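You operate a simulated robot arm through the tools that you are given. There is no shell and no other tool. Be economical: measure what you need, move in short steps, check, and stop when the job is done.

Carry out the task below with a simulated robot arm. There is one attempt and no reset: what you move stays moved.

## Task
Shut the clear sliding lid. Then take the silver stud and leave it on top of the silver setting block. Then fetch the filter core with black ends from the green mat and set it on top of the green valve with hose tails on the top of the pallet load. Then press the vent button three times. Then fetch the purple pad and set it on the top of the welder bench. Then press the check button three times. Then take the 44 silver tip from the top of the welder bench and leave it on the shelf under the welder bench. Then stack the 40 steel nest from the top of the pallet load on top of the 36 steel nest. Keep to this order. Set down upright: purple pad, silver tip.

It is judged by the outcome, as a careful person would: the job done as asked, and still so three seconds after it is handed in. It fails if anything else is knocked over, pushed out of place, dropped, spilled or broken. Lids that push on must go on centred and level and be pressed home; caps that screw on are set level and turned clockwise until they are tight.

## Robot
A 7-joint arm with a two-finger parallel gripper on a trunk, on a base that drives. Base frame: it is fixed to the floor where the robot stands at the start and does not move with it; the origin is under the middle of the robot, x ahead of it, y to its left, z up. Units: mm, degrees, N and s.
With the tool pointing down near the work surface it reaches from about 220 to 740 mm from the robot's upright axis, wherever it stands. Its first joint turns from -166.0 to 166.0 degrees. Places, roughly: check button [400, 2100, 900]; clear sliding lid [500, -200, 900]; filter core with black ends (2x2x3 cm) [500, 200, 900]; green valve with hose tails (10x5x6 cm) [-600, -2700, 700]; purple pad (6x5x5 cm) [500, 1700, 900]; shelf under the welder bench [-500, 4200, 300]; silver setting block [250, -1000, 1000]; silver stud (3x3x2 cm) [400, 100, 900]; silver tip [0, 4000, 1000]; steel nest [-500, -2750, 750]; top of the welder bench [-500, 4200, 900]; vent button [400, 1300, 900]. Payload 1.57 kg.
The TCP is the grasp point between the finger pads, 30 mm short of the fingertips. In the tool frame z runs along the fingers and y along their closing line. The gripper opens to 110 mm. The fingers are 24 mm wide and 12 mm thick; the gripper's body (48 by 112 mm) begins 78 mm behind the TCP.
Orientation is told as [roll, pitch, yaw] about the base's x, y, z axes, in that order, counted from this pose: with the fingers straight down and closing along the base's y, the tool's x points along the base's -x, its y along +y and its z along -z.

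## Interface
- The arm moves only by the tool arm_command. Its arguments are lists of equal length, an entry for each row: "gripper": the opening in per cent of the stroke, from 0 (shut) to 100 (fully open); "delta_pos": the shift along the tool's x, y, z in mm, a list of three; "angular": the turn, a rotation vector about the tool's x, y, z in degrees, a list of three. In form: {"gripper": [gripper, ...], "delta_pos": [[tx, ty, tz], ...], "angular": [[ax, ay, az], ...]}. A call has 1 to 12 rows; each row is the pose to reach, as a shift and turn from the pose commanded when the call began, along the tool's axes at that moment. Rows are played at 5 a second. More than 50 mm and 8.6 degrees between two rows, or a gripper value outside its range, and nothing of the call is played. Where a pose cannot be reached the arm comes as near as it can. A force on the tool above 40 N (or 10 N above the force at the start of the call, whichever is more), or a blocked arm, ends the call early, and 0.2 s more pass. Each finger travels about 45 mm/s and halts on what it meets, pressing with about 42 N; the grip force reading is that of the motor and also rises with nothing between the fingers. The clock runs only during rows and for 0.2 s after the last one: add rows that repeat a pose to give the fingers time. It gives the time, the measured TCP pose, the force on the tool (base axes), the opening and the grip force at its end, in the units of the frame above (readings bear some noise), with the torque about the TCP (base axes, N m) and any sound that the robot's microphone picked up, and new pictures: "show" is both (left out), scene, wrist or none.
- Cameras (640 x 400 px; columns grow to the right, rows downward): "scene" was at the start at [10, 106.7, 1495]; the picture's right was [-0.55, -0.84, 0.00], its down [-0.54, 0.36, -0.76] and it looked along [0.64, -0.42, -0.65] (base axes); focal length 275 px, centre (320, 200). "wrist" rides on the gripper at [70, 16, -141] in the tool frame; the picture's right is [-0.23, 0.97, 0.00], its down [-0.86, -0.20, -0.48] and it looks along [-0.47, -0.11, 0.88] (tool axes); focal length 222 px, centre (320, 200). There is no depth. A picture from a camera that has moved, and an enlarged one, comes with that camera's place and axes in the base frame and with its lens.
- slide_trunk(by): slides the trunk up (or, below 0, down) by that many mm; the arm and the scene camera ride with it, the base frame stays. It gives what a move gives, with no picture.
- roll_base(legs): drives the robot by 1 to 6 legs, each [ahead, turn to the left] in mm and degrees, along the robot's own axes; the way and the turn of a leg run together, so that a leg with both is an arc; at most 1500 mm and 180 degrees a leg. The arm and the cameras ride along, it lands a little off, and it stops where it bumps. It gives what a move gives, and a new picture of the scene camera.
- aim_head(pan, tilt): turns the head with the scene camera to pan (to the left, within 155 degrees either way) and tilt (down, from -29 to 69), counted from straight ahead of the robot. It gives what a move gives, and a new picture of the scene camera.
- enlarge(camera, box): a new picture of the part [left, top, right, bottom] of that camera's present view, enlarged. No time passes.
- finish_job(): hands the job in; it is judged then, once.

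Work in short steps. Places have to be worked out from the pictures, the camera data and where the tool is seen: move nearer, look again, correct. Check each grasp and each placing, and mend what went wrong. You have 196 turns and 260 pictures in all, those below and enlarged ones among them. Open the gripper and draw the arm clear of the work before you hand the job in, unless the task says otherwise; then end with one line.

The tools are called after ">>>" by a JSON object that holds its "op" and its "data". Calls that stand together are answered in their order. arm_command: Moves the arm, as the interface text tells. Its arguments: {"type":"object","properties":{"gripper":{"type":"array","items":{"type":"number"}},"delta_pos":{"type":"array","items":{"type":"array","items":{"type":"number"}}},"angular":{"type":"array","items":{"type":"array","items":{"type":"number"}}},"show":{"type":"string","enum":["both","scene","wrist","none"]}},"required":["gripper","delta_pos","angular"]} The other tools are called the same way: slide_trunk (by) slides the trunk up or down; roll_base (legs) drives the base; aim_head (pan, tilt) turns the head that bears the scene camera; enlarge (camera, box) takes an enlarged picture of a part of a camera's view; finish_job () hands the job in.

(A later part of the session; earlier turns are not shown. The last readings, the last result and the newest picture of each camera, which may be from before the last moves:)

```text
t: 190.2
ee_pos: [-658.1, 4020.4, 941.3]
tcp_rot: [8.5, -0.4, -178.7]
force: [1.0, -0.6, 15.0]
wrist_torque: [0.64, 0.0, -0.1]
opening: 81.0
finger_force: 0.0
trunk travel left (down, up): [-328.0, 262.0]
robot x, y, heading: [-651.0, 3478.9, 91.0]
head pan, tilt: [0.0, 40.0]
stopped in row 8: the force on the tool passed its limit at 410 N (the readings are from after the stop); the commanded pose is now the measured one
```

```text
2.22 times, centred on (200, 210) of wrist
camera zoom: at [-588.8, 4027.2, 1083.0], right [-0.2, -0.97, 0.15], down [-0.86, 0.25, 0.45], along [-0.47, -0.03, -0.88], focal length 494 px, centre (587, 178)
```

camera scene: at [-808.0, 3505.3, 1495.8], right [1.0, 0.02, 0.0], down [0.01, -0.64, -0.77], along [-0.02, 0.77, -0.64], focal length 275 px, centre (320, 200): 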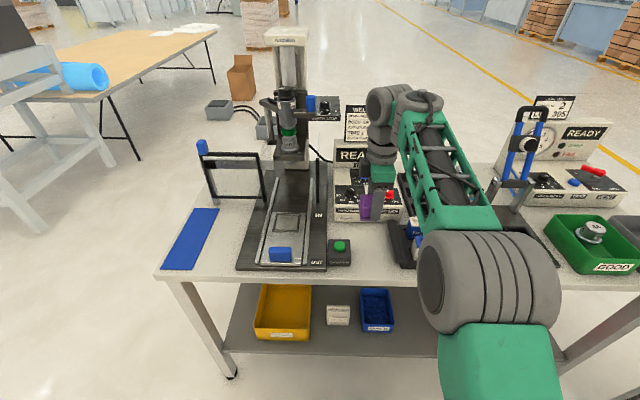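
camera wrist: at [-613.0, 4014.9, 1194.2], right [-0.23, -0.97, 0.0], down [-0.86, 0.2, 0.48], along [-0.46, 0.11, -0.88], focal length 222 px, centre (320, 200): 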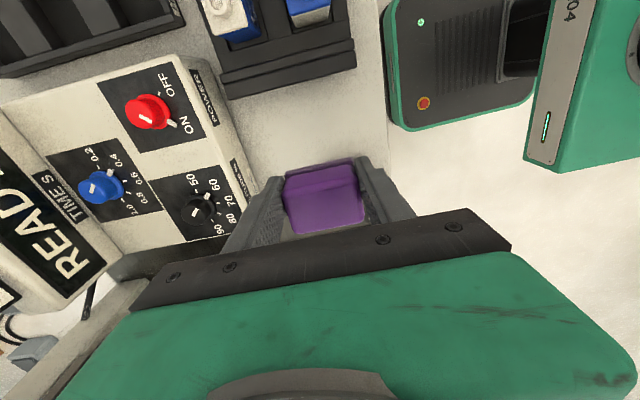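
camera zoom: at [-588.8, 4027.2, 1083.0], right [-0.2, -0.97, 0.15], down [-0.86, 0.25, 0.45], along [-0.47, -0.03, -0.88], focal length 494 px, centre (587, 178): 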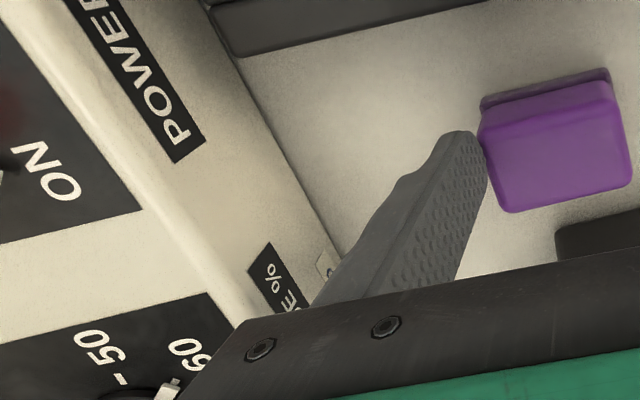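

The wrist knuckle seems to have met the display board while rising. The pad still stands. The contact is relaxed now; I'll raise by trunk a little, which keeps the arm's shape, and check.

>>> {"op": "slide_trunk", "data": {"by": 25}}

>>> {"op": "enlarge", "data": {"camera": "scene", "box": [260, 40, 500, 260]}}

```text
t: 190.9
ee_pos: [-660.7, 4019.5, 961.1]
tcp_rot: [9.0, -0.5, -178.4]
force: [0.5, -0.1, -0.1]
wrist_torque: [0.02, -0.01, -0.01]
opening: 82.3
finger_force: 0.0
trunk travel left (down, up): [-353.0, 237.0]
robot x, y, heading: [-653.6, 3482.2, 91.1]
head pan, tilt: [0.0, 40.0]
```

```text
1.82 times, centred on (380, 150) of scene
camera zoom: at [-808.0, 3505.8, 1423.7], right [1.0, 0.02, 0.0], down [0.01, -0.64, -0.77], along [-0.01, 0.77, -0.64], focal length 500 px, centre (211, 291)
```

zoom: 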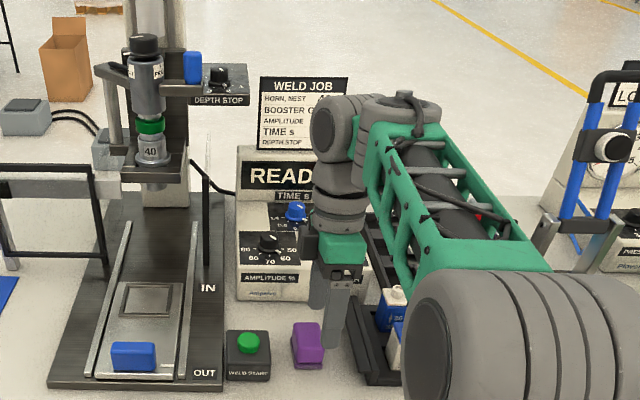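

Free of contact now. Raise the trunk another 70 mm, then reassess.

>>> {"op": "slide_trunk", "data": {"by": 70}}

>>> {"op": "enlarge", "data": {"camera": "scene", "box": [240, 60, 460, 260]}}

```text
t: 192.0
ee_pos: [-660.4, 4020.0, 1032.4]
tcp_rot: [9.0, -0.5, -178.6]
force: [-0.2, -0.7, -0.3]
wrist_torque: [0.01, -0.02, 0.0]
opening: 82.6
finger_force: 0.0
trunk travel left (down, up): [-423.0, 167.0]
robot x, y, heading: [-650.2, 3483.8, 91.1]
head pan, tilt: [0.0, 40.0]
```

```text
2.00 times, centred on (350, 160) of scene
camera zoom: at [-808.0, 3506.0, 1493.7], right [1.0, 0.02, 0.0], down [0.01, -0.64, -0.77], along [-0.01, 0.77, -0.64], focal length 550 px, centre (260, 280)
```

zoom: 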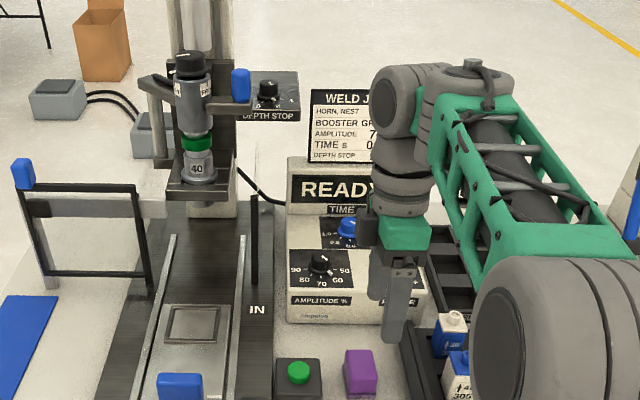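

All intact. Back the base away 250 mm, then level the tool and turn it back.

>>> {"op": "roll_base", "data": {"legs": [[-260, 0]]}}

>>> {"op": "arm_command", "data": {"gripper": [60, 40, 20, 0], "delta_pos": [[0, 0, 0], [0, 0, 0], [0, 0, 0], [0, 0, 0]], "angular": [[-4.5, 0, 0], [-9, 0, 0], [-9, 0, 0], [-9, 0, 0]], "show": "none"}}

>>> {"op": "arm_command", "data": {"gripper": [0, 0, 0, 0, 0, 0, 0, 0, 0, 0, 0, 0], "delta_pos": [[0, 0, -5], [0, 0, -10], [0, 0, -20], [0, 0, -30], [0, 0, -40], [0, 0, -50], [0, 0, -60], [0, 0, -70], [0, 0, -80], [0, 0, -90], [0, 0, -100], [0, 0, -100]], "angular": [[0, 0, 8], [0, 0, 16], [0, 0, 24], [0, 0, 32], [0, 0, 40], [0, 0, 48], [0, 0, 56], [0, 0, 64], [0, 0, 72], [0, 0, 80], [0, 0, 88], [0, 0, 88]], "show": "scene"}}

```text
t: 193.9
ee_pos: [-654.3, 3763.9, 1031.8]
tcp_rot: [8.9, -0.5, -178.8]
force: [0.1, 0.4, 0.3]
wrist_torque: [-0.03, -0.01, -0.02]
opening: 82.8
finger_force: 0.0
trunk travel left (down, up): [-423.0, 167.0]
robot x, y, heading: [-645.0, 3225.4, 90.7]
head pan, tilt: [0.0, 40.0]
camera scene: at [-803.7, 3248.6, 1493.8], right [1.0, 0.01, 0.0], down [0.01, -0.64, -0.77], along [-0.01, 0.77, -0.64], focal length 275 px, centre (320, 200)
```

scene: 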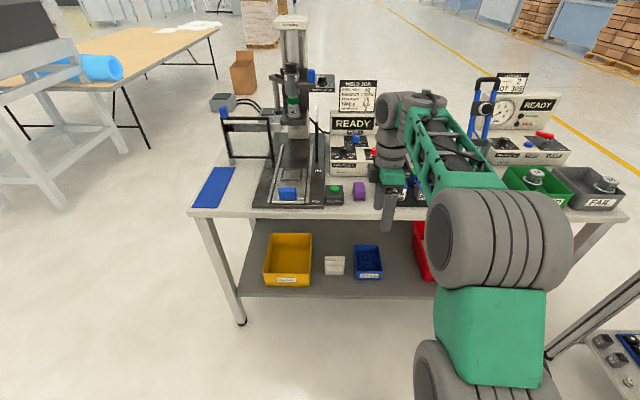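

```text
t: 194.9
ee_pos: [-653.8, 3762.4, 1031.1]
tcp_rot: [18.1, -0.5, -178.8]
force: [-0.5, 0.0, 0.5]
wrist_torque: [0.01, -0.02, -0.02]
opening: 0.5
finger_force: 0.3
trunk travel left (down, up): [-423.0, 167.0]
robot x, y, heading: [-649.5, 3227.2, 90.9]
head pan, tilt: [0.0, 40.0]
```

```text
t: 196.7
ee_pos: [-651.8, 3785.9, 1098.1]
tcp_rot: [8.4, 15.1, 119.4]
force: [-2.6, 4.9, -14.0]
wrist_torque: [-0.28, 0.0, -0.02]
opening: 0.0
finger_force: 21.3
out of reach, approached as far as the arm can: row 9
trunk travel left (down, up): [-423.0, 167.0]
robot x, y, heading: [-645.4, 3227.2, 90.9]
head pan, tilt: [0.0, 40.0]
stopped in row 9: the force on the tool passed its limit at 118 N (the readings are from after the stop); the commanded pose is now the measured one
camera scene: at [-803.7, 3248.6, 1493.7], right [1.0, 0.01, 0.0], down [0.01, -0.64, -0.77], along [-0.01, 0.77, -0.64], focal length 275 px, centre (320, 200)
```

scene: 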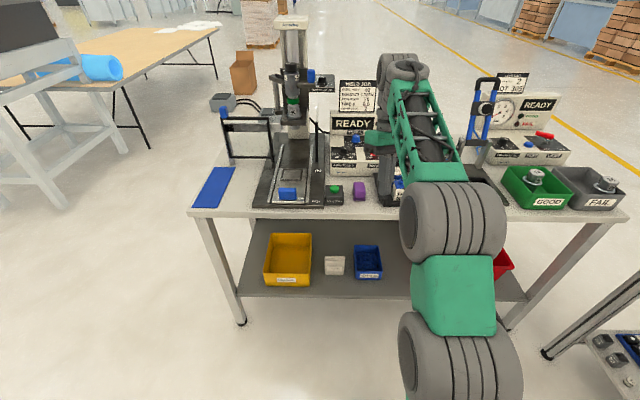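

The roll correction had the wrong sign at this yaw, and the arm hit its own limits in free space; nothing was touched. I'll rotate straight to the level, robot-aligned pose (computed rotation vector (4.4,-16.8,27.1)).

>>> {"op": "arm_command", "data": {"gripper": [0, 0, 0, 0, 0, 0], "delta_pos": [[0, 0, 0], [0, 0, 0], [0, 0, 0], [0, 0, 0], [0, 0, 0], [0, 0, 0]], "angular": [[0.88, -3.36, 5.42], [1.76, -6.72, 10.84], [2.64, -10.1, 16.3], [3.52, -13.4, 21.7], [4.4, -16.8, 27.1], [4.4, -16.8, 27.1]], "show": "scene"}}

```text
t: 198.1
ee_pos: [-651.7, 3786.4, 1097.3]
tcp_rot: [-0.1, 0.0, 90.9]
force: [-0.7, -0.3, 0.1]
wrist_torque: [0.06, -0.01, 0.0]
opening: 0.0
finger_force: 21.6
trunk travel left (down, up): [-423.0, 167.0]
robot x, y, heading: [-648.5, 3222.1, 90.7]
head pan, tilt: [0.0, 40.0]
camera scene: at [-803.7, 3248.6, 1493.7], right [1.0, 0.01, 0.0], down [0.01, -0.64, -0.77], along [-0.01, 0.77, -0.64], focal length 275 px, centre (320, 200)
```

scene: 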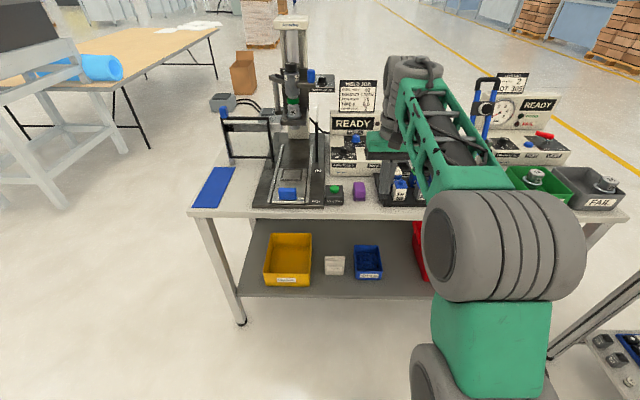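

Level and aligned. Check the pad and the controller knobs.

>>> {"op": "enlarge", "data": {"camera": "scene", "box": [240, 80, 400, 210]}}

>>> {"op": "enlarge", "data": {"camera": "scene", "box": [460, 70, 640, 230]}}

```text
3.08 times, centred on (320, 145) of scene
camera zoom: at [-803.7, 3248.6, 1493.7], right [1.0, 0.01, 0.0], down [0.01, -0.64, -0.77], along [-0.01, 0.77, -0.64], focal length 847 px, centre (320, 369)
```

zoom: 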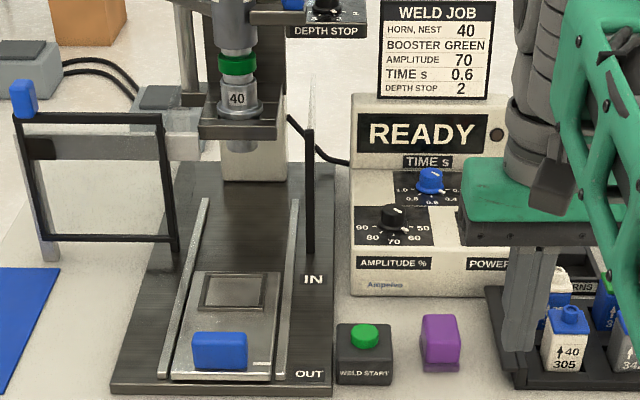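

```text
2.50 times, centred on (550, 150) of scene
camera zoom: at [-803.7, 3248.6, 1493.7], right [1.0, 0.01, 0.0], down [0.01, -0.64, -0.77], along [-0.01, 0.77, -0.64], focal length 688 px, centre (-255, 325)
```

zoom: 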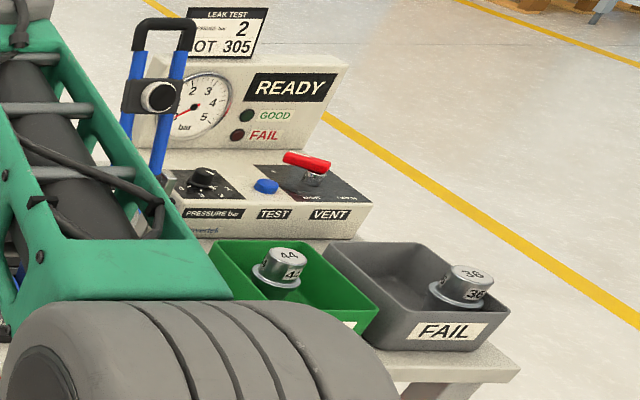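

All is intact: pad upright, knobs unchanged. Now retract the arm before driving to the CHECK button (~(351,2095,915)).

>>> {"op": "arm_command", "data": {"gripper": [0, 0, 0, 0, 0], "delta_pos": [[40, 0, -15], [80, 0, -30], [120, 0, -45], [160, 0, -60], [170, 0, -60]], "angular": [[0, 0, 0], [0, 0, 0], [0, 0, 0], [0, 0, 0], [0, 0, 0]], "show": "none"}}

```text
t: 199.3
ee_pos: [-648.8, 3613.8, 1160.7]
tcp_rot: [0.0, 0.1, 90.9]
force: [-0.3, -0.5, -0.4]
wrist_torque: [-0.02, -0.03, 0.01]
opening: 0.0
finger_force: 21.2
trunk travel left (down, up): [-423.0, 167.0]
robot x, y, heading: [-647.5, 3227.4, 90.6]
head pan, tilt: [0.0, 40.0]
```

>>> {"op": "roll_base", "data": {"legs": [[-200, 0], [0, -159.7], [1080, 0]]}}

```text
t: 212.6
ee_pos: [-110.0, 1673.1, 1161.0]
tcp_rot: [0.0, 0.0, -67.9]
force: [0.3, 0.3, -0.3]
wrist_torque: [0.01, 0.01, 0.02]
opening: 0.1
finger_force: 21.7
trunk travel left (down, up): [-423.0, 167.0]
robot x, y, heading: [-254.7, 2035.0, -68.1]
head pan, tilt: [0.0, 40.0]
camera scene: at [-99.7, 2070.2, 1493.7], right [-0.93, -0.37, 0.0], down [-0.24, 0.6, -0.77], along [0.29, -0.71, -0.64], focal length 275 px, centre (320, 200)
```

scene: 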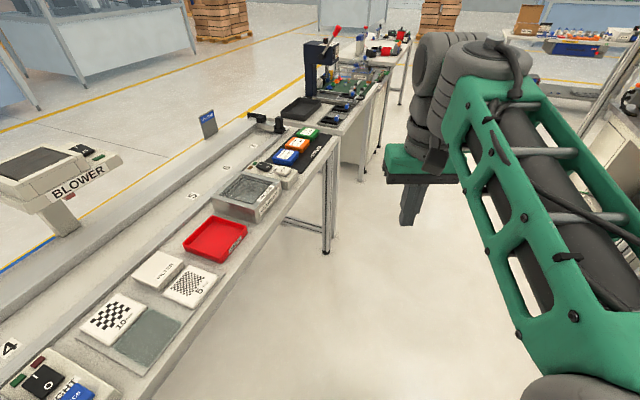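

Position is good. Turn to face the bench and advance 80 mm.

>>> {"op": "roll_base", "data": {"legs": [[0, 68], [80, 0]]}}

>>> {"op": "enlarge", "data": {"camera": "scene", "box": [200, 120, 440, 300]}}

```text
t: 216.5
ee_pos: [221.3, 2019.1, 1159.8]
tcp_rot: [0.0, 0.1, -1.1]
force: [0.1, 0.2, 1.3]
wrist_torque: [0.01, 0.0, -0.01]
opening: 0.3
finger_force: 21.1
trunk travel left (down, up): [-423.0, 167.0]
robot x, y, heading: [-166.3, 2035.8, -1.5]
head pan, tilt: [0.0, 40.0]
camera scene: at [-140.4, 2187.5, 1493.7], right [-0.03, -1.0, 0.0], down [-0.64, 0.02, -0.77], along [0.77, -0.02, -0.64], focal length 275 px, centre (320, 200)
```

scene: 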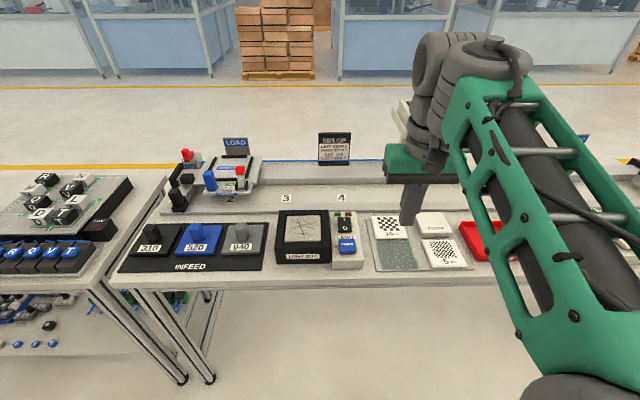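

```text
2.22 times, centred on (320, 210) of scene
camera zoom: at [-140.4, 2187.5, 1493.7], right [-0.03, -1.0, 0.0], down [-0.64, 0.02, -0.77], along [0.77, -0.02, -0.64], focal length 612 px, centre (320, 178)
```

zoom: 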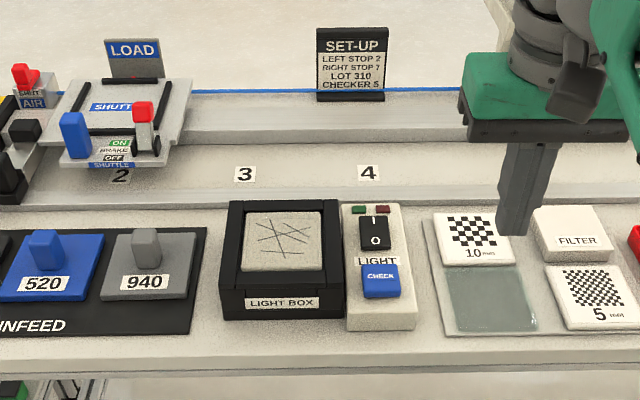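

CHECK is at about (360,2100). Move the closed fingers above it.

>>> {"op": "arm_command", "data": {"gripper": [0, 0, 0, 0, 0, 0, 0], "delta_pos": [[-24, 15, 20], [-48, 30, 50], [-72, 45, 80], [-96, 60, 110], [-120, 75, 140], [-132, 83, 175], [-132, 83, 175]], "angular": [[0, 0, 0], [0, 0, 0], [0, 0, 0], [0, 0, 0], [0, 0, 0], [0, 0, 0], [0, 0, 0]], "show": "none"}}

>>> {"op": "enlarge", "data": {"camera": "scene", "box": [310, 190, 390, 270]}}

>>> {"op": "enlarge", "data": {"camera": "wrist", "box": [240, 100, 400, 220]}}

```text
t: 218.1
ee_pos: [354.7, 2099.0, 986.7]
tcp_rot: [0.0, 0.2, -1.2]
force: [-0.2, -0.2, -0.5]
wrist_torque: [-0.03, 0.02, -0.01]
opening: 0.1
finger_force: 21.7
trunk travel left (down, up): [-423.0, 167.0]
robot x, y, heading: [-169.1, 2035.2, -1.1]
head pan, tilt: [0.0, 40.0]
```

```text
5.00 times, centred on (350, 230) of scene
camera zoom: at [-140.5, 2187.6, 1493.7], right [-0.03, -1.0, 0.0], down [-0.64, 0.02, -0.77], along [0.77, -0.02, -0.64], focal length 1376 px, centre (170, 50)
```

zoom: 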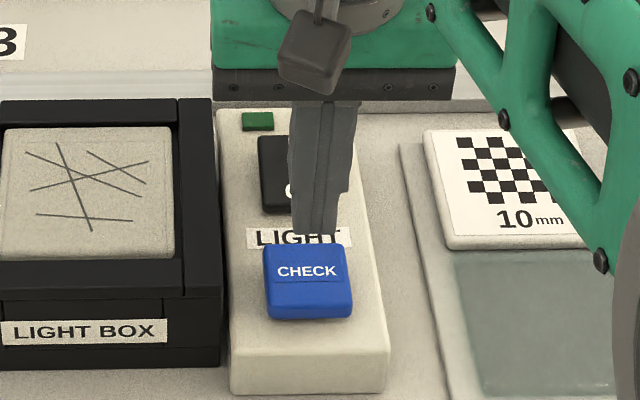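

```text
3.33 times, centred on (320, 160) of wrist
camera zoom: at [285.3, 2117.2, 1128.8], right [0.25, 0.97, 0.0], down [0.85, -0.22, 0.48], along [0.46, -0.12, -0.88], focal length 740 px, centre (320, 333)
```

zoom: 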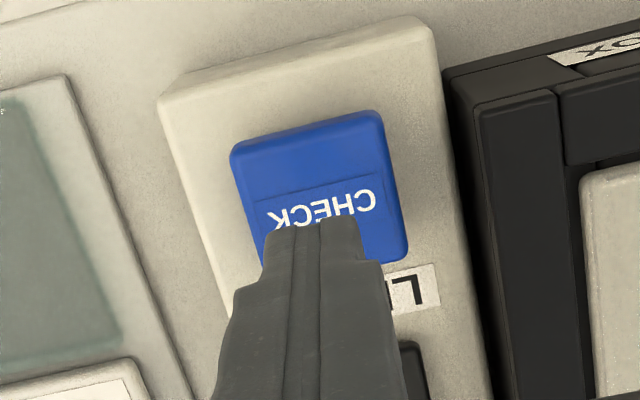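

Directly above the button. Descend and press until a click.

>>> {"op": "arm_command", "data": {"gripper": [0, 0, 0, 0, 0, 0, 0, 0, 0, 0, 0], "delta_pos": [[0, 0, 15], [0, 0, 28], [0, 0, 36], [0, 0, 38], [0, 0, 40], [0, 0, 42], [0, 0, 44], [0, 0, 46], [0, 0, 48], [0, 0, 50], [0, 0, 52]], "angular": [[0, 0, 0], [0, 0, 0], [0, 0, 0], [0, 0, 0], [0, 0, 0], [0, 0, 0], [0, 0, 0], [0, 0, 0], [0, 0, 0], [0, 0, 0], [0, 0, 0]], "show": "none"}}

```text
t: 220.5
ee_pos: [354.9, 2098.2, 939.9]
tcp_rot: [0.2, -0.6, -1.3]
force: [-7.7, -2.1, 24.1]
wrist_torque: [-0.06, 0.48, 0.02]
opening: 0.2
finger_force: 21.2
trunk travel left (down, up): [-423.0, 167.0]
robot x, y, heading: [-165.7, 2034.7, -1.6]
head pan, tilt: [0.0, 40.0]
heard: click
stopped in row 11: the force on the tool passed its limit at 42 N (the readings are from after the stop); the commanded pose is now the measured one
```

First click. Release 16 mm and press again.

>>> {"op": "arm_command", "data": {"gripper": [0, 0, 0, 0, 0, 0, 0, 0], "delta_pos": [[0, 0, -8], [0, 0, -16], [0, 0, -16], [0, 0, -8], [0, 0, -4], [0, 0, -1], [0, 0, 1], [0, 0, 3]], "angular": [[0, 0.6, 0], [0, 0.6, 0], [0, 0.6, 0], [0, 0.6, 0], [0, 0.6, 0], [0, 0.6, 0], [0, 0.6, 0], [0, 0.6, 0]], "show": "none"}}

```text
t: 222.4
ee_pos: [358.3, 2099.8, 940.0]
tcp_rot: [0.2, -0.6, -1.4]
force: [-8.4, -1.7, 21.6]
wrist_torque: [-0.08, 0.42, -0.02]
opening: 0.0
finger_force: 21.3
trunk travel left (down, up): [-423.0, 167.0]
robot x, y, heading: [-171.4, 2033.1, -1.6]
head pan, tilt: [0.0, 40.0]
heard: click
stopped in row 8: the force on the tool passed its limit at 41 N (the readings are from after the stop); the commanded pose is now the measured one
```

Second click. One more press.

>>> {"op": "arm_command", "data": {"gripper": [0, 0, 0, 0, 0, 0, 0, 0], "delta_pos": [[0, 0, -8], [0, 0, -16], [0, 0, -16], [0, 0, -8], [0, 0, -4], [0, 0, -1], [0, 0, 1], [0, 0, 3]], "angular": [[0, 0.6, 0], [0, 0.6, 0], [0, 0.6, 0], [0, 0.6, 0], [0, 0.6, 0], [0, 0.6, 0], [0, 0.6, 0], [0, 0.6, 0]], "show": "none"}}

```text
t: 224.2
ee_pos: [357.5, 2099.6, 938.3]
tcp_rot: [0.2, -0.1, -1.2]
force: [-4.5, -2.0, 38.8]
wrist_torque: [-0.03, 0.15, -0.02]
opening: 0.2
finger_force: 21.8
trunk travel left (down, up): [-423.0, 167.0]
robot x, y, heading: [-169.7, 2033.4, -1.4]
head pan, tilt: [0.0, 40.0]
heard: click
```

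Three CHECK presses done. Lift and retract before driving back to the welder bench.

>>> {"op": "arm_command", "data": {"gripper": [0, 0, 0, 0, 0, 0, 0], "delta_pos": [[0, 0, -40], [0, 0, -85], [20, -10, -130], [50, -30, -165], [80, -50, -200], [110, -65, -225], [140, -70, -230]], "angular": [[0, 0, 0], [0, 0, 0], [0, 0, 0], [0, 0, 0], [0, 0, 0], [0, 0, 0], [0, 0, 0]], "show": "none"}}

```text
refused: row 3 steps farther than a row can; nothing moved
```

>>> {"op": "arm_command", "data": {"gripper": [0, 0, 0, 0, 0, 0, 0], "delta_pos": [[0, 0, -40], [0, 0, -85], [10, -5, -125], [35, -20, -160], [65, -35, -195], [95, -50, -225], [135, -65, -230]], "angular": [[0, 0, 0], [0, 0, 0], [0, 0, 0], [0, 0, 0], [0, 0, 0], [0, 0, 0], [0, 0, 0]], "show": "none"}}

```text
t: 225.8
ee_pos: [223.1, 2041.5, 1163.9]
tcp_rot: [0.1, 0.4, -1.5]
force: [0.4, -0.4, 0.5]
wrist_torque: [-0.02, 0.0, 0.01]
opening: 0.0
finger_force: 20.6
out of reach, approached as far as the arm can: row 5
trunk travel left (down, up): [-423.0, 167.0]
robot x, y, heading: [-171.1, 2035.6, -1.3]
head pan, tilt: [0.0, 40.0]
```

The arm is up and retracted. Drive to stand in front of the bench's right part.

>>> {"op": "roll_base", "data": {"legs": [[-90, 0], [0, 91.3], [1250, 0]]}}

```text
t: 236.7
ee_pos: [-331.1, 3661.1, 1162.7]
tcp_rot: [0.0, 0.5, 92.3]
force: [0.2, -1.2, 0.4]
wrist_torque: [-0.04, 0.03, -0.01]
opening: 0.0
finger_force: 21.1
trunk travel left (down, up): [-423.0, 167.0]
robot x, y, heading: [-296.8, 3266.2, 92.1]
head pan, tilt: [0.0, 40.0]
camera scene: at [-454.8, 3289.6, 1493.7], right [1.0, 0.04, 0.0], down [0.02, -0.64, -0.77], along [-0.03, 0.77, -0.64], focal length 275 px, centre (320, 200)
```

scene: 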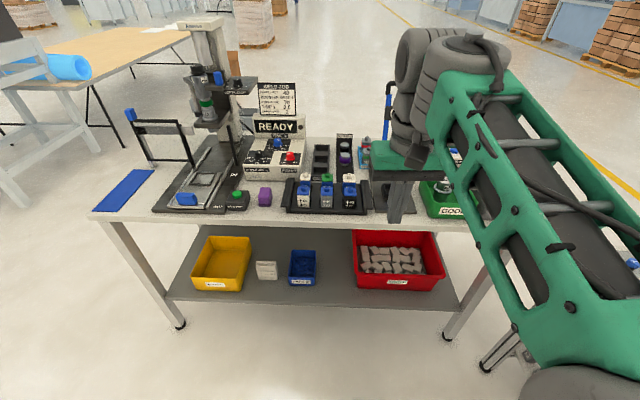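

Move closer by 130 mm, then bring the wrist camera over the GOOD bin.

>>> {"op": "roll_base", "data": {"legs": [[0, -2], [140, 0]]}}

>>> {"op": "arm_command", "data": {"gripper": [10, 30, 50, 60, 60, 60], "delta_pos": [[-15, 40, 0], [-30, 80, 0], [-45, 120, 0], [-60, 160, 0], [-75, 200, 0], [-85, 235, 0]], "angular": [[0, 0, 0], [0, 0, 0], [0, 0, 0], [0, 0, 0], [0, 0, 0], [0, 0, 0]], "show": "both"}}

```text
t: 238.4
ee_pos: [-319.5, 3803.4, 1164.0]
tcp_rot: [0.0, 0.5, 90.5]
force: [0.1, -0.4, -0.7]
wrist_torque: [-0.01, 0.0, -0.01]
opening: 0.0
finger_force: 21.5
trunk travel left (down, up): [-423.0, 167.0]
robot x, y, heading: [-299.7, 3410.3, 90.3]
head pan, tilt: [0.0, 40.0]
camera scene: at [-454.7, 3434.8, 1493.7], right [1.0, 0.01, 0.0], down [0.0, -0.64, -0.77], along [0.0, 0.77, -0.64], focal length 275 px, centre (320, 200)
```

scene: 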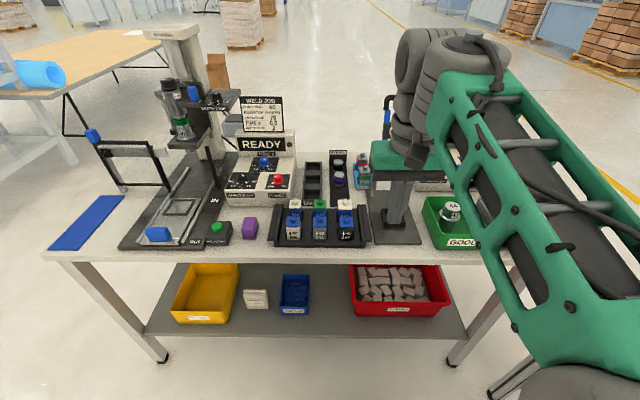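

```text
t: 239.8
ee_pos: [-555.4, 3884.3, 1162.1]
tcp_rot: [0.1, 0.4, 90.5]
force: [-0.1, -1.5, -0.1]
wrist_torque: [0.02, 0.04, 0.01]
opening: 66.2
finger_force: 0.2
trunk travel left (down, up): [-423.0, 167.0]
robot x, y, heading: [-297.7, 3410.9, 90.3]
head pan, tilt: [0.0, 40.0]
camera scene: at [-455.1, 3434.7, 1493.7], right [1.0, 0.01, 0.0], down [0.0, -0.64, -0.77], along [0.0, 0.77, -0.64], focal length 275 px, centre (320, 200)
camera wrist: at [-571.3, 3814.9, 1305.8], right [-0.98, 0.22, 0.0], down [0.19, 0.86, 0.47], along [0.1, 0.46, -0.88], focal length 222 px, centre (320, 200)
```

scene: 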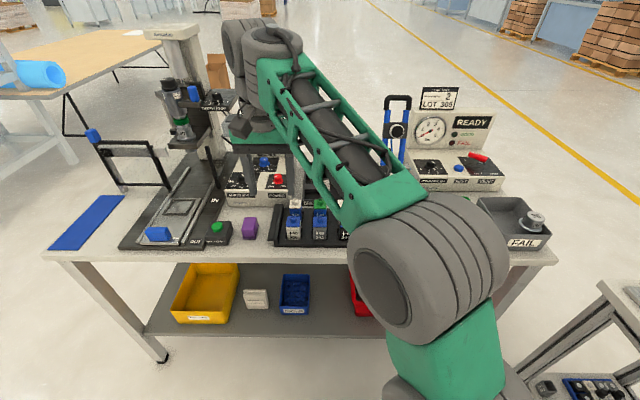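
wrist: 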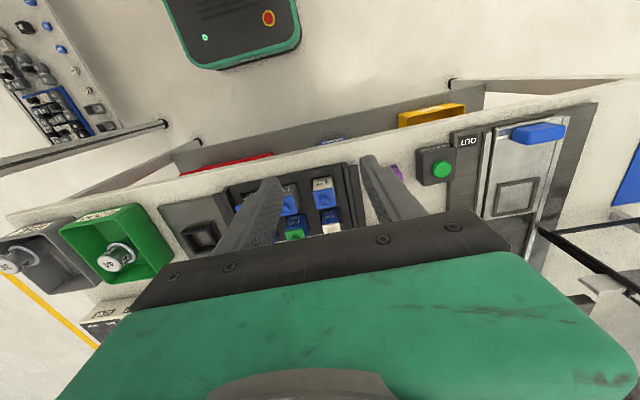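

I moved the wrong way along x (tool y is -x here). Triangulating anyway gives the 44 tip's top at (-61,4054,938). I'll swing back across in front of the bench to x≈-60.

>>> {"op": "arm_command", "data": {"gripper": [60, 60, 60, 60, 60, 60, 60, 60, 60, 60, 60, 60], "delta_pos": [[20, -42, 0], [30, -86, 0], [30, -132, 0], [30, -178, 0], [30, -224, 0], [30, -270, 0], [30, -316, 0], [30, -362, 0], [30, -408, 0], [15, -450, 0], [-5, -490, 0], [-5, -490, 0]], "angular": [[0, 0, 0], [0, 0, 0], [0, 0, 0], [0, 0, 0], [0, 0, 0], [0, 0, 0], [0, 0, 0], [0, 0, 0], [0, 0, 0], [0, 0, 0], [0, 0, 0], [0, 0, 0]], "show": "both"}}

```text
t: 242.4
ee_pos: [-64.0, 3892.9, 1163.5]
tcp_rot: [0.1, 0.5, 90.5]
force: [0.2, 0.7, -0.4]
wrist_torque: [0.0, -0.02, 0.01]
opening: 65.9
finger_force: 0.0
trunk travel left (down, up): [-423.0, 167.0]
robot x, y, heading: [-296.0, 3409.0, 90.1]
head pan, tilt: [0.0, 40.0]
camera scene: at [-454.2, 3434.7, 1493.8], right [1.0, 0.01, 0.0], down [0.0, -0.64, -0.77], along [0.0, 0.77, -0.64], focal length 275 px, centre (320, 200)
camera wrist: at [-79.9, 3825.3, 1306.6], right [-0.98, 0.22, 0.0], down [0.19, 0.86, 0.47], along [0.1, 0.46, -0.88], focal length 222 px, centre (320, 200)
```

scene: 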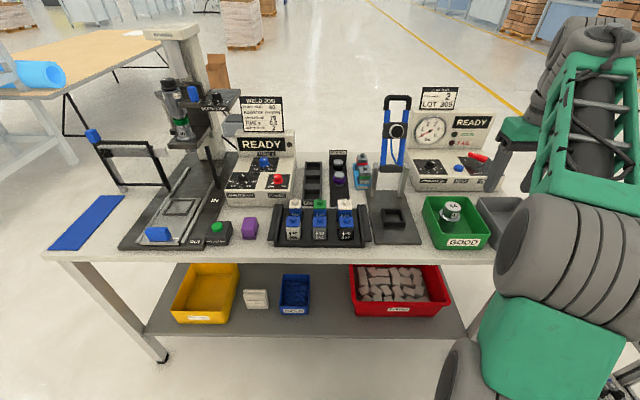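
wrist: 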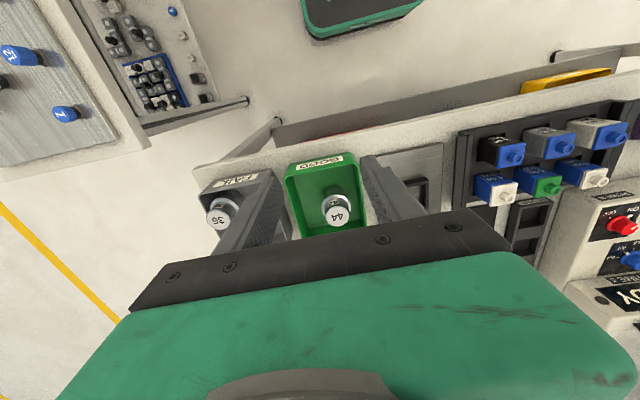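

Now both the GOOD bin and the shelf are in clear view. Enlarge both.

>>> {"op": "enlarge", "data": {"camera": "scene", "box": [400, 180, 520, 270]}}

>>> {"op": "enlarge", "data": {"camera": "scene", "box": [130, 240, 490, 380]}}

>>> {"op": "enlarge", "data": {"camera": "wrist", "box": [260, 130, 420, 250]}}

```text
4.44 times, centred on (460, 225) of scene
camera zoom: at [-454.2, 3434.7, 1493.8], right [1.0, 0.01, 0.0], down [0.0, -0.64, -0.77], along [0.0, 0.77, -0.64], focal length 1223 px, centre (-302, 89)
```

zoom: 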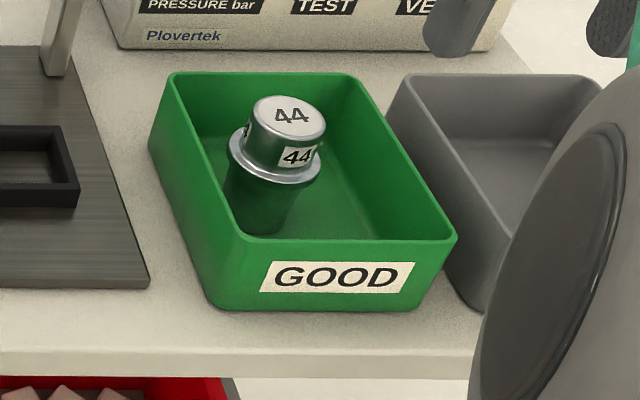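

```text
1.78 times, centred on (310, 310) of scene
camera zoom: at [-454.2, 3434.7, 1493.8], right [1.0, 0.01, 0.0], down [0.0, -0.64, -0.77], along [0.0, 0.77, -0.64], focal length 489 px, centre (338, 4)
```

zoom: 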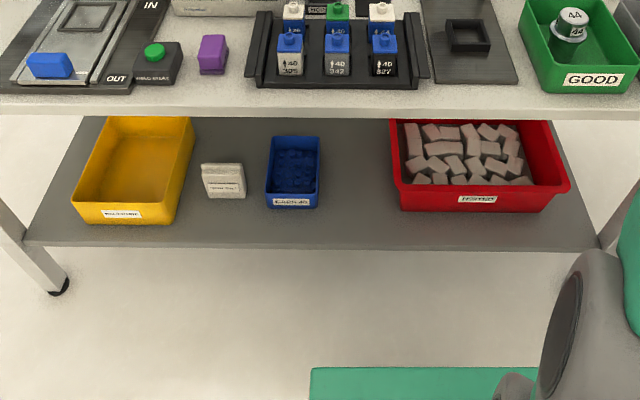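

```text
3.33 times, centred on (340, 190) of wrist
camera zoom: at [-79.9, 3825.3, 1306.6], right [-0.98, 0.22, 0.0], down [0.19, 0.86, 0.47], along [0.1, 0.46, -0.88], focal length 740 px, centre (253, 233)
```

zoom: 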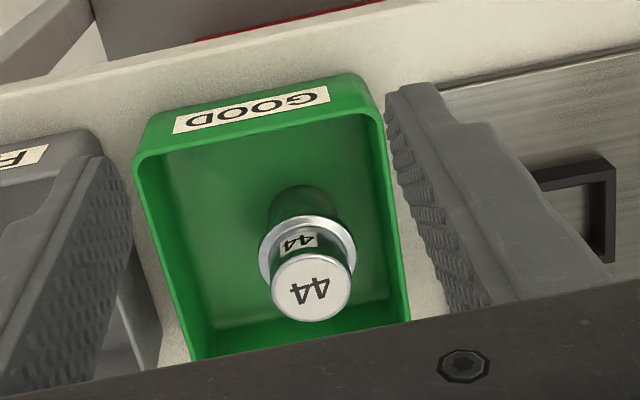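

The tip stands ~100 mm tall with its upper cylinder (≈49 mm) above the bin rim; top ≈ (-68,4038,974). For the shelf I want the hand tilted so the arm stays outside the bench, so I'll tilt 40° forward now.

>>> {"op": "arm_command", "data": {"gripper": [75, 75, 75, 75, 75, 75], "delta_pos": [[0, 0, 0], [0, 0, 0], [0, 0, 0], [0, 0, 0], [0, 0, 0], [0, 0, 0]], "angular": [[0, -8, 0], [0, -16, 0], [0, -24, 0], [0, -32, 0], [0, -40, 0], [0, -40, 0]], "show": "wrist"}}

```text
t: 243.8
ee_pos: [-58.1, 3877.7, 1224.8]
tcp_rot: [0.7, -35.0, 90.3]
force: [-0.2, -0.1, 1.2]
wrist_torque: [0.03, 0.02, 0.0]
opening: 82.7
finger_force: 0.1
out of reach, approached as far as the arm can: row 2, 4, 5, 6
trunk travel left (down, up): [-423.0, 167.0]
robot x, y, heading: [-297.0, 3409.9, 90.2]
head pan, tilt: [0.0, 40.0]
camera wrist: at [-72.3, 3740.2, 1302.2], right [-0.98, 0.17, 0.14], down [0.2, 0.43, 0.88], along [0.09, 0.89, -0.45], focal length 222 px, centre (320, 200)
```

wrist: 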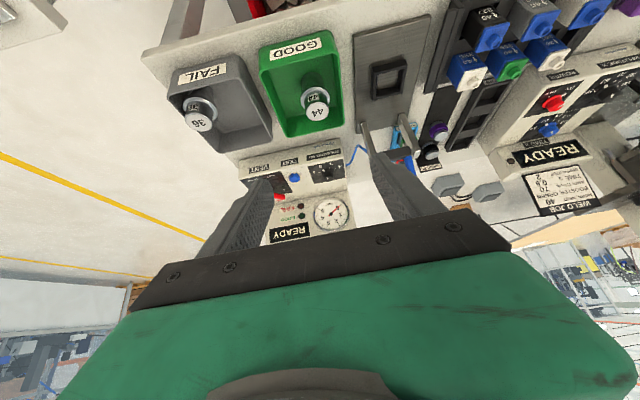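

The tilt is ~35° with some drift (arm near limits up there). I'll move down and forward toward the tip, where it should be better conditioned, and check.

>>> {"op": "arm_command", "data": {"gripper": [75, 75, 75, 75, 75, 75], "delta_pos": [[4, 2, 36], [8, 4, 72], [12, 6, 108], [16, 8, 144], [20, 10, 170], [20, 10, 170]], "angular": [[0, 0, 0], [0, 0, 0], [0, 0, 0], [0, 0, 0], [0, 0, 0], [0, 0, 0]], "show": "wrist"}}

>>> {"op": "enlarge", "data": {"camera": "scene", "box": [380, 120, 560, 270]}}

```text
t: 245.2
ee_pos: [-34.7, 3996.3, 1182.3]
tcp_rot: [1.5, -32.4, 90.6]
force: [1.1, -0.7, -0.5]
wrist_torque: [0.02, -0.01, -0.01]
opening: 82.5
finger_force: 0.0
out of reach, approached as far as the arm can: row 1, 2, 3, 4, 5, 6
trunk travel left (down, up): [-423.0, 167.0]
robot x, y, heading: [-300.2, 3409.0, 90.5]
head pan, tilt: [0.0, 40.0]
camera wrist: at [-45.7, 3862.5, 1265.8], right [-0.97, 0.17, 0.15], down [0.21, 0.47, 0.86], along [0.08, 0.87, -0.49], focal length 222 px, centre (320, 200)
```

wrist: 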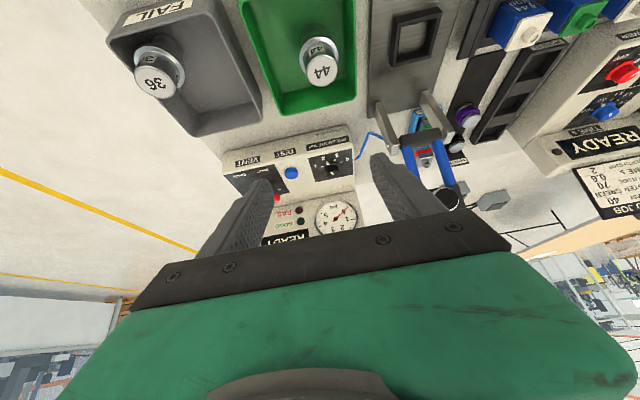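

```text
2.67 times, centred on (470, 195) of scene
camera zoom: at [-454.7, 3434.5, 1493.7], right [1.0, 0.01, 0.0], down [0.0, -0.64, -0.77], along [0.0, 0.77, -0.64], focal length 734 px, centre (-80, 213)
```

zoom: 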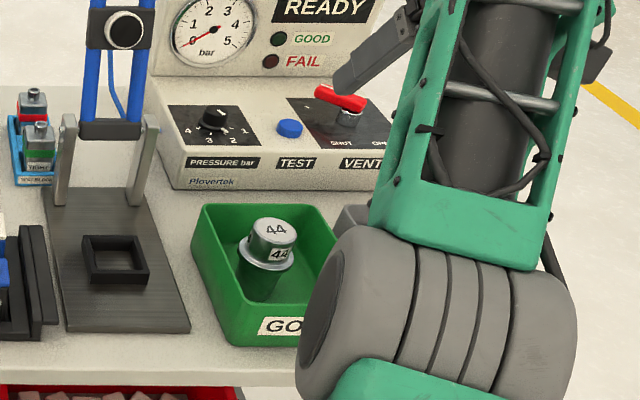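

Tilted, the arm cannot get lower here. I'll return to vertical for the grasp (and plan a vertical placing with the trunk lowered).

>>> {"op": "arm_command", "data": {"gripper": [75, 75, 75, 75, 75], "delta_pos": [[0, 0, 0], [0, 0, 0], [0, 0, 0], [0, 0, 0], [0, 0, 0]], "angular": [[0, 8, 0], [0, 16, 0], [0, 24, 0], [0, 32, 0], [0, 32.4, 0]], "show": "none"}}

```text
t: 246.3
ee_pos: [-38.8, 3987.1, 1167.3]
tcp_rot: [0.2, -4.0, 91.5]
force: [13.7, 11.3, -19.5]
wrist_torque: [0.25, 1.36, 0.95]
opening: 82.1
finger_force: 0.1
out of reach, approached as far as the arm can: row 4, 5
trunk travel left (down, up): [-423.0, 167.0]
robot x, y, heading: [-299.5, 3409.3, 90.5]
head pan, tilt: [0.0, 40.0]
stopped in row 5: the force on the tool passed its limit at 92 N (the readings are from after the stop); the commanded pose is now the measured one
```

Force spiked; look at what may be in contact.

>>> {"op": "enlarge", "data": {"camera": "scene", "box": [360, 60, 620, 270]}}

>>> {"op": "enlarge", "data": {"camera": "wrist", "box": [0, 0, 640, 400]}}

```text
1.90 times, centred on (490, 165) of scene
camera zoom: at [-454.4, 3434.6, 1493.8], right [1.0, 0.01, 0.0], down [0.0, -0.64, -0.77], along [0.0, 0.77, -0.64], focal length 524 px, centre (-4, 267)
```

zoom: 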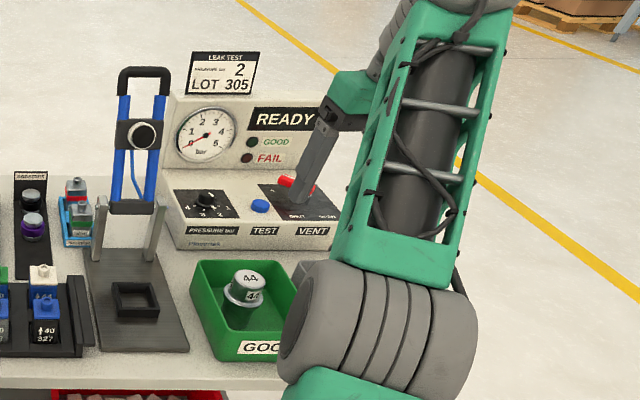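

```text
1.00 times, centred on (320, 200) of wrist (not enlarged: the box is as wide or as high as the picture)
camera zoom: at [-52.4, 3907.1, 1304.9], right [-0.98, 0.2, 0.02], down [0.18, 0.82, 0.54], along [0.09, 0.53, -0.84], focal length 222 px, centre (320, 200)
```

zoom: 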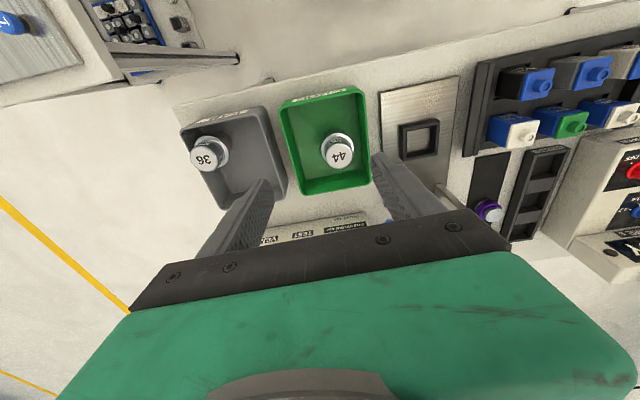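

Nothing is touching; the arm was just near its upper reach limit. Descend while levelling.

>>> {"op": "arm_command", "data": {"gripper": [75, 75, 75, 75], "delta_pos": [[10, 5, 25], [10, 10, 50], [10, 15, 75], [10, 15, 75]], "angular": [[0, 1, 0], [0, 2, 0], [0, 4, 1], [0, 4, 1]], "show": "none"}}

```text
t: 247.3
ee_pos: [-53.1, 3980.7, 1091.8]
tcp_rot: [0.3, 0.1, 90.5]
force: [0.0, 0.0, -0.4]
wrist_torque: [-0.02, 0.05, -0.04]
opening: 82.9
finger_force: 0.0
trunk travel left (down, up): [-423.0, 167.0]
robot x, y, heading: [-301.4, 3412.3, 90.4]
head pan, tilt: [0.0, 40.0]
```

Level again. Move over the tip and look.

>>> {"op": "arm_command", "data": {"gripper": [75, 75, 75, 75], "delta_pos": [[-30, 8, 20], [-58, 15, 45], [-58, 15, 65], [-58, 15, 65]], "angular": [[0, 0, 0], [0, 0, 0], [0, 0, 0], [0, 0, 0]], "show": "none"}}

>>> {"op": "enlarge", "data": {"camera": "wrist", "box": [220, 80, 420, 230]}}

>>> {"op": "enlarge", "data": {"camera": "scene", "box": [390, 130, 530, 270]}}

```text
t: 248.3
ee_pos: [-68.0, 4040.0, 1027.7]
tcp_rot: [0.3, 0.0, 90.4]
force: [0.2, 0.4, -0.3]
wrist_torque: [0.01, -0.03, 0.02]
opening: 82.6
finger_force: 0.0
trunk travel left (down, up): [-423.0, 167.0]
robot x, y, heading: [-298.7, 3407.2, 90.3]
head pan, tilt: [0.0, 40.0]
```

```text
2.67 times, centred on (320, 155) of wrist
camera zoom: at [-83.5, 3970.3, 1170.8], right [-0.98, 0.22, 0.01], down [0.2, 0.86, 0.48], along [0.1, 0.47, -0.88], focal length 592 px, centre (320, 320)
```

zoom: 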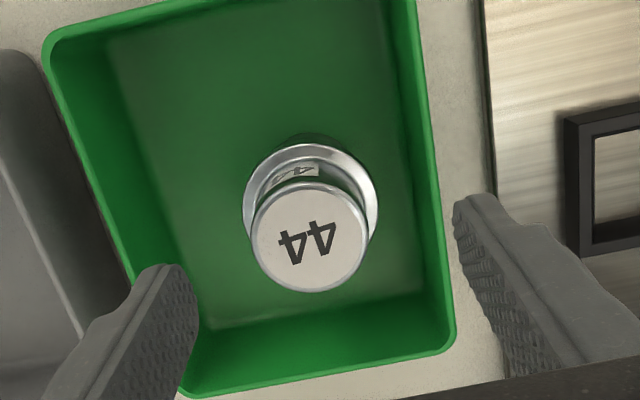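

```text
2.86 times, centred on (460, 200) of scene
camera zoom: at [-454.6, 3434.4, 1493.7], right [1.0, 0.01, 0.0], down [0.0, -0.64, -0.77], along [0.0, 0.77, -0.64], focal length 786 px, centre (-80, 200)
```

zoom: 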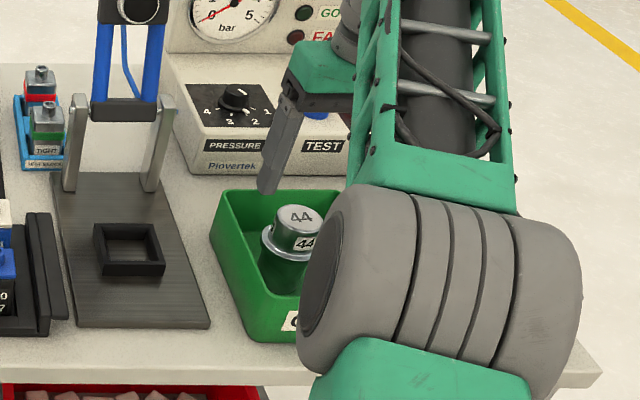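

The tip is at (-65,4043), top z≈968, ~44 mm wide. I'll narrow the fingers to ~60 mm to avoid the bin wall, centre, and descend.

>>> {"op": "arm_command", "data": {"gripper": [65, 56, 55, 55, 55], "delta_pos": [[-3, -3, 0], [-3, -3, 10], [-3, -3, 22], [-3, -3, 22], [-3, -3, 22]], "angular": [[0, 0, 0], [0, 0, 0], [0, 0, 0], [0, 0, 0], [0, 0, 0]], "show": "none"}}

>>> {"op": "enlarge", "data": {"camera": "wrist", "box": [220, 80, 420, 230]}}

```text
t: 249.5
ee_pos: [-66.2, 4043.1, 1005.3]
tcp_rot: [0.3, 0.1, 90.4]
force: [0.0, 0.7, -0.9]
wrist_torque: [0.0, -0.02, 0.0]
opening: 60.6
finger_force: 0.0
trunk travel left (down, up): [-423.0, 167.0]
robot x, y, heading: [-299.9, 3408.7, 90.0]
head pan, tilt: [0.0, 40.0]
```

```text
2.67 times, centred on (320, 155) of wrist
camera zoom: at [-81.5, 3973.2, 1148.0], right [-0.98, 0.22, 0.01], down [0.2, 0.86, 0.48], along [0.1, 0.47, -0.88], focal length 592 px, centre (320, 320)
```

zoom: 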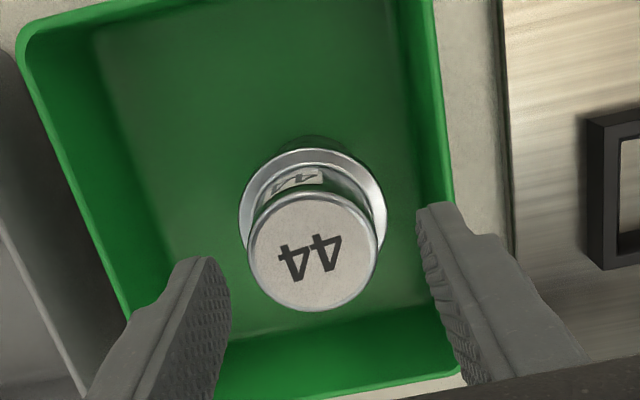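

Triangulation holds (top z≈968). Shift 3 mm toward +x and descend 50 mm, then close.

>>> {"op": "arm_command", "data": {"gripper": [55, 55, 55, 45, 35, 30, 25, 25], "delta_pos": [[0, -3, 15], [0, -3, 32], [0, -3, 50], [0, -3, 50], [0, -3, 50], [0, -3, 50], [0, -3, 50], [0, -3, 50]], "angular": [[0, 0, 0], [0, 0, 0], [0, 0, 0], [0, 0, 0], [0, 0, 0], [0, 0, 0], [0, 0, 0], [0, 0, 0]], "show": "none"}}

>>> {"op": "enlarge", "data": {"camera": "wrist", "box": [220, 80, 420, 230]}}

```text
t: 251.3
ee_pos: [-64.7, 4040.5, 954.3]
tcp_rot: [0.2, 0.1, 90.4]
force: [2.3, 0.0, 2.7]
wrist_torque: [0.11, -0.38, 0.01]
opening: 45.0
finger_force: 42.1
trunk travel left (down, up): [-423.0, 167.0]
robot x, y, heading: [-298.2, 3412.5, 90.7]
head pan, tilt: [0.0, 40.0]
```

```text
2.67 times, centred on (320, 155) of wrist
camera zoom: at [-80.0, 3971.8, 1097.0], right [-0.98, 0.22, 0.01], down [0.2, 0.86, 0.48], along [0.1, 0.47, -0.88], focal length 592 px, centre (320, 320)
```

zoom: 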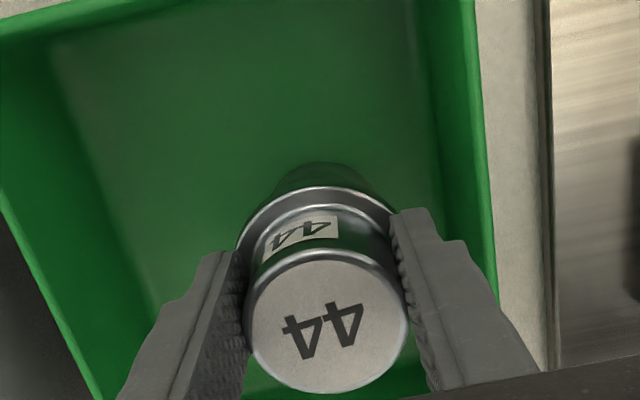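

Gripped at 45 mm. Lift it straight out and then draw back.

>>> {"op": "arm_command", "data": {"gripper": [25, 25, 25, 25, 25, 25, 25, 25], "delta_pos": [[0, 0, -25], [0, 0, -60], [0, 0, -100], [0, 0, -125], [40, 0, -125], [85, 0, -125], [130, 0, -125], [170, 0, -125]], "angular": [[0, 0, 0], [0, 0, 0], [0, 0, 0], [0, 0, 0], [0, 0, 0], [0, 0, 0], [0, 0, 0], [0, 0, 0]], "show": "scene"}}

>>> {"op": "enlarge", "data": {"camera": "wrist", "box": [180, 60, 460, 260]}}

```text
t: 253.1
ee_pos: [-61.7, 3871.0, 1080.1]
tcp_rot: [0.4, 0.2, 90.4]
force: [0.1, -0.1, -3.6]
wrist_torque: [-0.05, -0.03, -0.02]
opening: 44.9
finger_force: 42.1
out of reach, approached as far as the arm can: row 4
trunk travel left (down, up): [-423.0, 167.0]
robot x, y, heading: [-301.3, 3409.4, 90.4]
head pan, tilt: [0.0, 40.0]
camera scene: at [-454.7, 3434.7, 1493.7], right [1.0, 0.01, 0.0], down [0.0, -0.64, -0.77], along [0.0, 0.77, -0.64], focal length 275 px, centre (320, 200)
```

scene: 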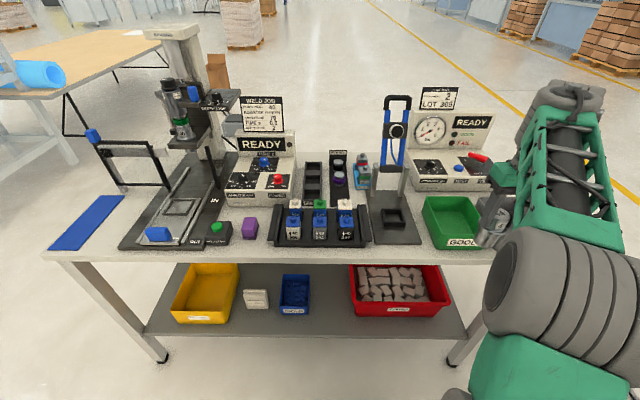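

```text
2.00 times, centred on (320, 160) of wrist
camera zoom: at [-77.8, 3803.0, 1223.5], right [-0.98, 0.22, 0.01], down [0.2, 0.86, 0.47], along [0.1, 0.46, -0.88], focal length 444 px, centre (320, 280)
```

zoom: 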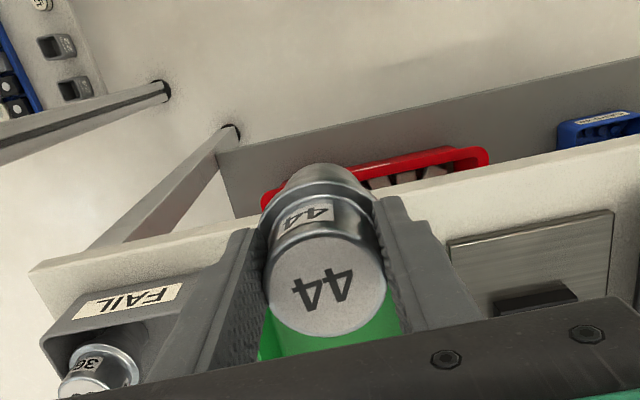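

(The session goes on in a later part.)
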